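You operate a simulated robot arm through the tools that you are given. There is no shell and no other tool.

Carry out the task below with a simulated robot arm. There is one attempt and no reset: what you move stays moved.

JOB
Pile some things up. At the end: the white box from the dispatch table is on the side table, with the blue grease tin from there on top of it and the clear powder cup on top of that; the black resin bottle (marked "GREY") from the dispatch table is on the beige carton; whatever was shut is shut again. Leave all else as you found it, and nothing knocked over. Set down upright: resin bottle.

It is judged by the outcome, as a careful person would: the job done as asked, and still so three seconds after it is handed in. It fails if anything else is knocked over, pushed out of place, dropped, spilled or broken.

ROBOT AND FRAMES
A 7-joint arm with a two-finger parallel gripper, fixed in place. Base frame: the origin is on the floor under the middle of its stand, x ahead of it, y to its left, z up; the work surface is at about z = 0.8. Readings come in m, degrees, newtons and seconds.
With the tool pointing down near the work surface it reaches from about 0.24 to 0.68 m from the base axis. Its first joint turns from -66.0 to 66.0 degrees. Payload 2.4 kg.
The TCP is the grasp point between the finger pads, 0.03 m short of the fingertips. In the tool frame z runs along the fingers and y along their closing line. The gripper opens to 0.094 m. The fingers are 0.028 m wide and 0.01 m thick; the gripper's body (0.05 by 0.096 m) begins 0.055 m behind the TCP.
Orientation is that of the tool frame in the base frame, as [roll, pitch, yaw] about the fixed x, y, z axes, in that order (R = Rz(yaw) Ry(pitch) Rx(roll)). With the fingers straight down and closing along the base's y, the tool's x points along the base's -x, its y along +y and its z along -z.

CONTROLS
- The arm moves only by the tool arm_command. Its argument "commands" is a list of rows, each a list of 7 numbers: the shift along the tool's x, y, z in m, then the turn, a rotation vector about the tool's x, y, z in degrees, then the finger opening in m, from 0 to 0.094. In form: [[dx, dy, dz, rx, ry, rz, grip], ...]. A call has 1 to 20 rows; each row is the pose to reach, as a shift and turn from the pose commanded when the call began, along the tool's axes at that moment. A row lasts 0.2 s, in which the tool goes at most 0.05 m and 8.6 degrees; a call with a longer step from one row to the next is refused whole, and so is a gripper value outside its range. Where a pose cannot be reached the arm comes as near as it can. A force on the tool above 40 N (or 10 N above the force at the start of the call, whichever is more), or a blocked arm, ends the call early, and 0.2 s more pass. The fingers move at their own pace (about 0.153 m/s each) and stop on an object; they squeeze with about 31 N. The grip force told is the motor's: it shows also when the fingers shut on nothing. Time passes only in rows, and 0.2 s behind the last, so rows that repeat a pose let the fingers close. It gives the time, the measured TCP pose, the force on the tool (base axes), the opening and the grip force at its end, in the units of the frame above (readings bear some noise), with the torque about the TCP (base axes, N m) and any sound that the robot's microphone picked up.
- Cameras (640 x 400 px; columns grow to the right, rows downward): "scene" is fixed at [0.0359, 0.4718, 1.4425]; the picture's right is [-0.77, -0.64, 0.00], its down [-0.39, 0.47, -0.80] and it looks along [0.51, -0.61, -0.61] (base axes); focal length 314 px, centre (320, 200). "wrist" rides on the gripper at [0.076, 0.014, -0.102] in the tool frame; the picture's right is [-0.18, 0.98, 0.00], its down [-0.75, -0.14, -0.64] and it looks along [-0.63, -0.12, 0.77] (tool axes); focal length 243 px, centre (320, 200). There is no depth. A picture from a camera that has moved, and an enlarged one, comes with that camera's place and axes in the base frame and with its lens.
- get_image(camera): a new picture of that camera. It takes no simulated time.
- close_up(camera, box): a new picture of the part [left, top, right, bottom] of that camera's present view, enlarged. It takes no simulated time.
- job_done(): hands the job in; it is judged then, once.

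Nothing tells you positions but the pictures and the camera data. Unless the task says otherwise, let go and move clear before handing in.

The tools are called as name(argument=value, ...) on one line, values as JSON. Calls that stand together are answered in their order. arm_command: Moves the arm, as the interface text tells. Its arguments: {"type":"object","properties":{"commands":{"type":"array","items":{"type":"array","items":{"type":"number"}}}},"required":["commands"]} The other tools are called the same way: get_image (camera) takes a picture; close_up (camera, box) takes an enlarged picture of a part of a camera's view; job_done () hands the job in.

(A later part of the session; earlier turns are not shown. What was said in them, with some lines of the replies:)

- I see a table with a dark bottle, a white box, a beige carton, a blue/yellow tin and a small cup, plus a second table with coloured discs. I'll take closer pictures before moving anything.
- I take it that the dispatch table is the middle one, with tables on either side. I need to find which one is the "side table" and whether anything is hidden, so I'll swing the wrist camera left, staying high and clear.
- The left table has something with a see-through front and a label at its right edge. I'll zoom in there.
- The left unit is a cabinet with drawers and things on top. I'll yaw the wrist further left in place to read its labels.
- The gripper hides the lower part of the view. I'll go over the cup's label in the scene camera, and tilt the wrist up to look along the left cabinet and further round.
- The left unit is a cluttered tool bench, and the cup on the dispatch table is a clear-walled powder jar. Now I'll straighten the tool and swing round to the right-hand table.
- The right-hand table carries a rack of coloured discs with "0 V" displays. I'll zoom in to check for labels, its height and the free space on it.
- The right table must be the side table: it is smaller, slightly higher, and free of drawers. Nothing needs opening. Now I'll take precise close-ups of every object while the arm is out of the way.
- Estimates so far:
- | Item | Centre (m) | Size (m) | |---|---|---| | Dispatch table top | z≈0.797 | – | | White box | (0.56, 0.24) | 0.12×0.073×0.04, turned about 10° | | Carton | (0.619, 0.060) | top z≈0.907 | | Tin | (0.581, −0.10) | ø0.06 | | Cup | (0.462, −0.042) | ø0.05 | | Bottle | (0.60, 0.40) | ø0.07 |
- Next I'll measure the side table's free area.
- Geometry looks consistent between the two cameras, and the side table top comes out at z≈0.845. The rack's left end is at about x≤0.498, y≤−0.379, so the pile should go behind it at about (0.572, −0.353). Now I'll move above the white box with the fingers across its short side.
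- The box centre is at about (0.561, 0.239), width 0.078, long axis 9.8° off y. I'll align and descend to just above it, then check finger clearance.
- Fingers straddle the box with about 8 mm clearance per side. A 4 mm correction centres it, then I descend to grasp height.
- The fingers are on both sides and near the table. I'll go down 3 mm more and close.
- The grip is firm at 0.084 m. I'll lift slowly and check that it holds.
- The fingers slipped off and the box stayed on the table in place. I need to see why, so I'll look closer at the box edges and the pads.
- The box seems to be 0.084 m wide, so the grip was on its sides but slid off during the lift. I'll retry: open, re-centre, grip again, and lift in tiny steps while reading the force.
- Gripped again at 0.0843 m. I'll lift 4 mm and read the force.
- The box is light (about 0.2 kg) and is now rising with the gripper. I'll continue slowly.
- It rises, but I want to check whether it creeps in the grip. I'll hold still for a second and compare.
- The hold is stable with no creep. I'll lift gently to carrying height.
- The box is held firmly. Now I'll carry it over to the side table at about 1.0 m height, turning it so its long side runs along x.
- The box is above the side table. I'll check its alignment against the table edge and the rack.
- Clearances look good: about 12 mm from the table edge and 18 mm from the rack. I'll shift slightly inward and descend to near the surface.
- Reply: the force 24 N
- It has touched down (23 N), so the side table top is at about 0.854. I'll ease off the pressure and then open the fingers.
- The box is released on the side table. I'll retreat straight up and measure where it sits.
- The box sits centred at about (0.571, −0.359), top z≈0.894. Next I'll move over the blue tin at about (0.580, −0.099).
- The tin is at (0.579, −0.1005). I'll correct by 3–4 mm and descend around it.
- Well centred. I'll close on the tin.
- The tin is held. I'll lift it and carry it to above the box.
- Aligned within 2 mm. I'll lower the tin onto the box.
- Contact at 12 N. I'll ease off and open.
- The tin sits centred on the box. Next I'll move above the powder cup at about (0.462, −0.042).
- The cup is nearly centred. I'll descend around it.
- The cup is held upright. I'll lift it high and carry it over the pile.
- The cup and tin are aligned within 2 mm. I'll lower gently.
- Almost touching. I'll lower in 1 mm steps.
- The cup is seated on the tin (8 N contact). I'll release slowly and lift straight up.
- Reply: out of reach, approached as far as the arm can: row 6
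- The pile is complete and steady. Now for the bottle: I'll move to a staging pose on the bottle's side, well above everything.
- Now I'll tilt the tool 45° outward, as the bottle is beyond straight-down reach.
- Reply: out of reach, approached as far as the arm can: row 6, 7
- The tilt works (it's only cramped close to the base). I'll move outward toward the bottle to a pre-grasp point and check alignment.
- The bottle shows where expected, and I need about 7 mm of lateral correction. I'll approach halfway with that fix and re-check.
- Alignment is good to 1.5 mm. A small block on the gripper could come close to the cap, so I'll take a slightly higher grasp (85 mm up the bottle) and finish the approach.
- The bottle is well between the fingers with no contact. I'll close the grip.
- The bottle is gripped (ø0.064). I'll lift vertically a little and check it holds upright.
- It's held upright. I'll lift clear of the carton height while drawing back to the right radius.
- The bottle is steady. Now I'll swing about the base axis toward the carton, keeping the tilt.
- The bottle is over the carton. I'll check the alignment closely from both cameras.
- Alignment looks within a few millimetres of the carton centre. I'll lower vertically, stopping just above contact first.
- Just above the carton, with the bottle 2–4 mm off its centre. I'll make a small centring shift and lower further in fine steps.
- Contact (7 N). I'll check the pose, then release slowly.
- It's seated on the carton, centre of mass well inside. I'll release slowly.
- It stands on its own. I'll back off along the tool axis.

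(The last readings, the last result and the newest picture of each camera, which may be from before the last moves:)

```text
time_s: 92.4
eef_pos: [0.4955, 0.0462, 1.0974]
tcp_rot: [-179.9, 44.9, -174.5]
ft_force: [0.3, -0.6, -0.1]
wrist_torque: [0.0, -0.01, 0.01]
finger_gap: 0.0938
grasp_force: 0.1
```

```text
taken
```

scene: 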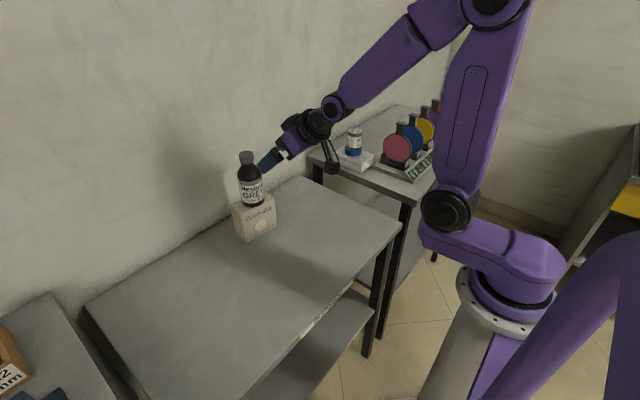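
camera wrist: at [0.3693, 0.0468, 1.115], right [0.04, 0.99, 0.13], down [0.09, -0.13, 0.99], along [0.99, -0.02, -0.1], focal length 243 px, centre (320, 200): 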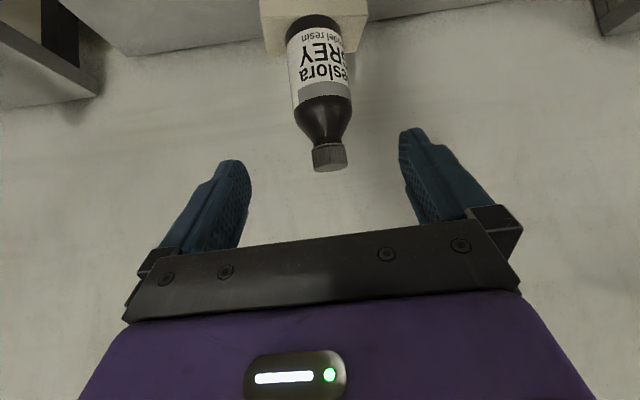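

Both stacks look good. I'll straighten the tool and withdraw to near the starting pose.

arm_command(commands=[[0.0024, 0, -0.0094, 0, 7.5, 0, 0.094], [0.0047, 0, -0.0189, 0, 15, 0, 0.094], [0.0071, 0, -0.0283, 0, 22.5, 0, 0.094], [0.0094, 0, -0.0377, 0, 30, 0, 0.094], [0.0118, 0, -0.0472, 0, 37.5, 0, 0.094], [0.0141, 0, -0.0566, 0, 45, 0, 0.094], [0.0141, 0, -0.0566, 0, 45, 0, 0.094]])

arm_command(commands=[[0.025, 0.004, -0.007, 0, 0, 1.4, 0.094], [0.05, 0.008, -0.013, 0, 0, 2.8, 0.094], [0.075, 0.012, -0.02, 0, 0, 4.1, 0.094], [0.1, 0.016, -0.026, 0, 0, 5.5, 0.094], [0.1, 0.016, -0.026, 0, 0, 5.5, 0.094]])

get_image(camera="scene")

get_image(camera="wrist")

```text
time_s: 94.0
eef_pos: [0.4463, 0.0433, 1.1291]
tcp_rot: [-179.9, -0.1, -174.6]
ft_force: [0.4, -0.4, 0.5]
wrist_torque: [0.0, 0.02, -0.02]
finger_gap: 0.094
grasp_force: 0.0
```

```text
time_s: 95.2
eef_pos: [0.3455, 0.0489, 1.1553]
tcp_rot: [180.0, 0.1, 180.0]
ft_force: [0.7, -0.4, 0.1]
wrist_torque: [0.02, -0.02, 0.0]
finger_gap: 0.0944
grasp_force: 0.2
```

```text
taken
```

scene: 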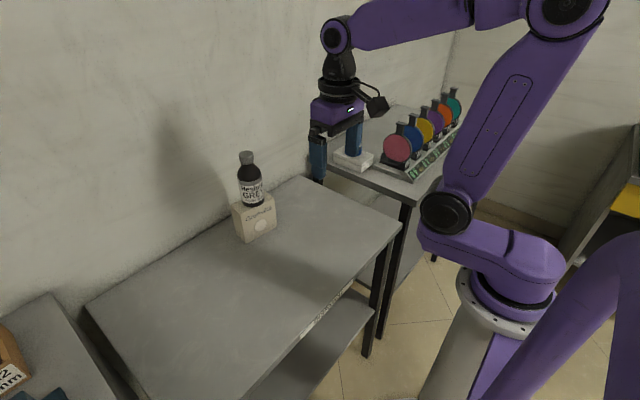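

```text
taken
camera wrist: at [0.2697, 0.0615, 1.2561], right [0.18, 0.98, 0.0], down [0.75, -0.14, 0.64], along [0.63, -0.12, -0.77], focal length 243 px, centre (320, 200)
```

wrist: 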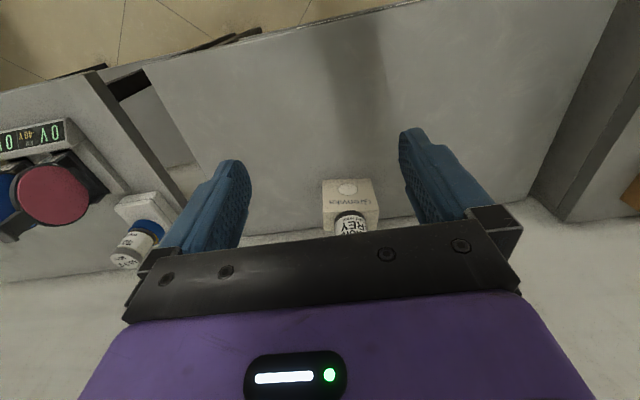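

close_up(camera="scene", box=[210, 140, 300, 250])

close_up(camera="wrist", box=[0, 110, 240, 280])

close_up(camera="scene", box=[320, 90, 480, 200])

close_up(camera="wrist", box=[290, 160, 410, 240])

```text
3.64 times, centred on (255, 195) of scene
camera zoom: at [0.0359, 0.4718, 1.4425], right [-0.77, -0.64, 0.0], down [-0.39, 0.47, -0.8], along [0.51, -0.61, -0.61], focal length 1142 px, centre (556, 218)
```

zoom: 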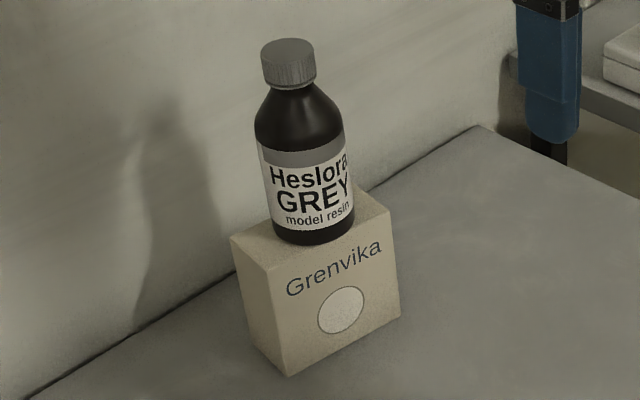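

```text
2.35 times, centred on (120, 195) of wrist
camera zoom: at [0.2697, 0.0615, 1.2561], right [0.18, 0.98, 0.0], down [0.75, -0.14, 0.64], along [0.63, -0.12, -0.77], focal length 571 px, centre (791, 212)
```

zoom: 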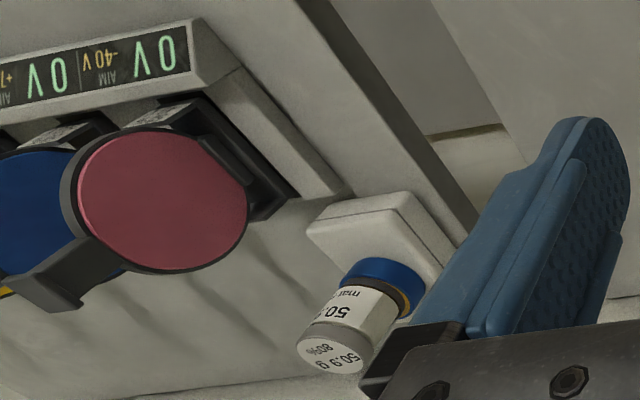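

```text
3.64 times, centred on (400, 145) of scene
camera zoom: at [0.0359, 0.4718, 1.4425], right [-0.77, -0.64, 0.0], down [-0.39, 0.47, -0.8], along [0.51, -0.61, -0.61], focal length 1142 px, centre (29, 400)
```

zoom: 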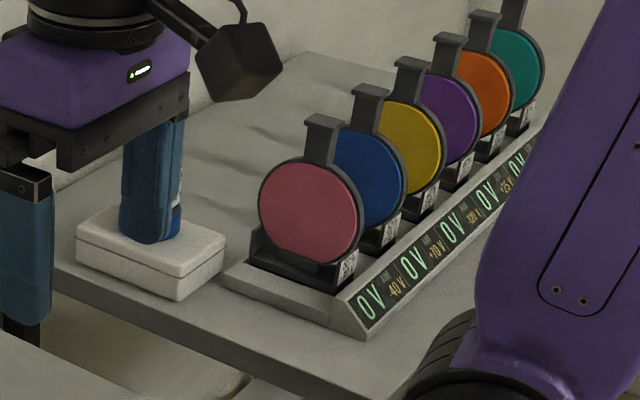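

```text
5.00 times, centred on (350, 200) of wrist
camera zoom: at [0.2697, 0.0615, 1.2561], right [0.18, 0.98, 0.0], down [0.75, -0.14, 0.64], along [0.63, -0.12, -0.77], focal length 1213 px, centre (170, 200)
```

zoom: 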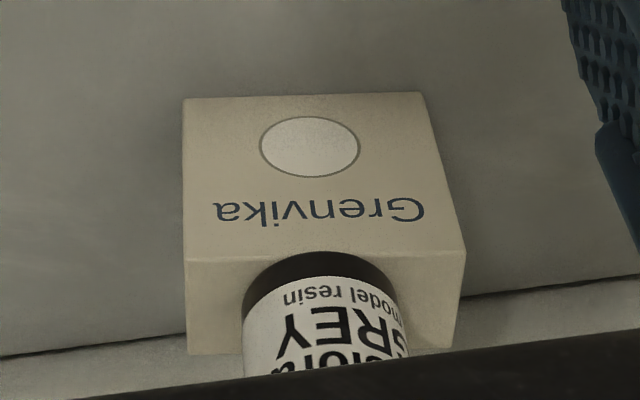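

Both piles stand as asked: white box, tin and cup stacked on the side table, and the resin bottle upright on the beige carton. Nothing else has been disturbed, nothing was opened, and the arm is clear, so I'm handing the job in.

job_done()

```text
The job is handed in.
```

I built both piles as asked and handed the job in. The result hasn't been reported back to me.

- **Side table:** the white box sits behind the disc rack, with the blue grease tin centred on it and the clear powder cup on top. I took the table with the coloured discs to be the side table, though I saw no label on it.
- **Dispatch table:** the black "GREY" resin bottle stands upright on the beige carton. The bottle is wider than the carton's top, so it overhangs a few millimetres front and back. Its weight is well inside the carton.
- **Everything else:** I opened nothing, so there was nothing to shut again. The disc rack and the carton look as they did at the start, and the arm is back near its starting pose.

My first grip on the white box slipped off while lifting. The box stayed on the table, and the second grip held.
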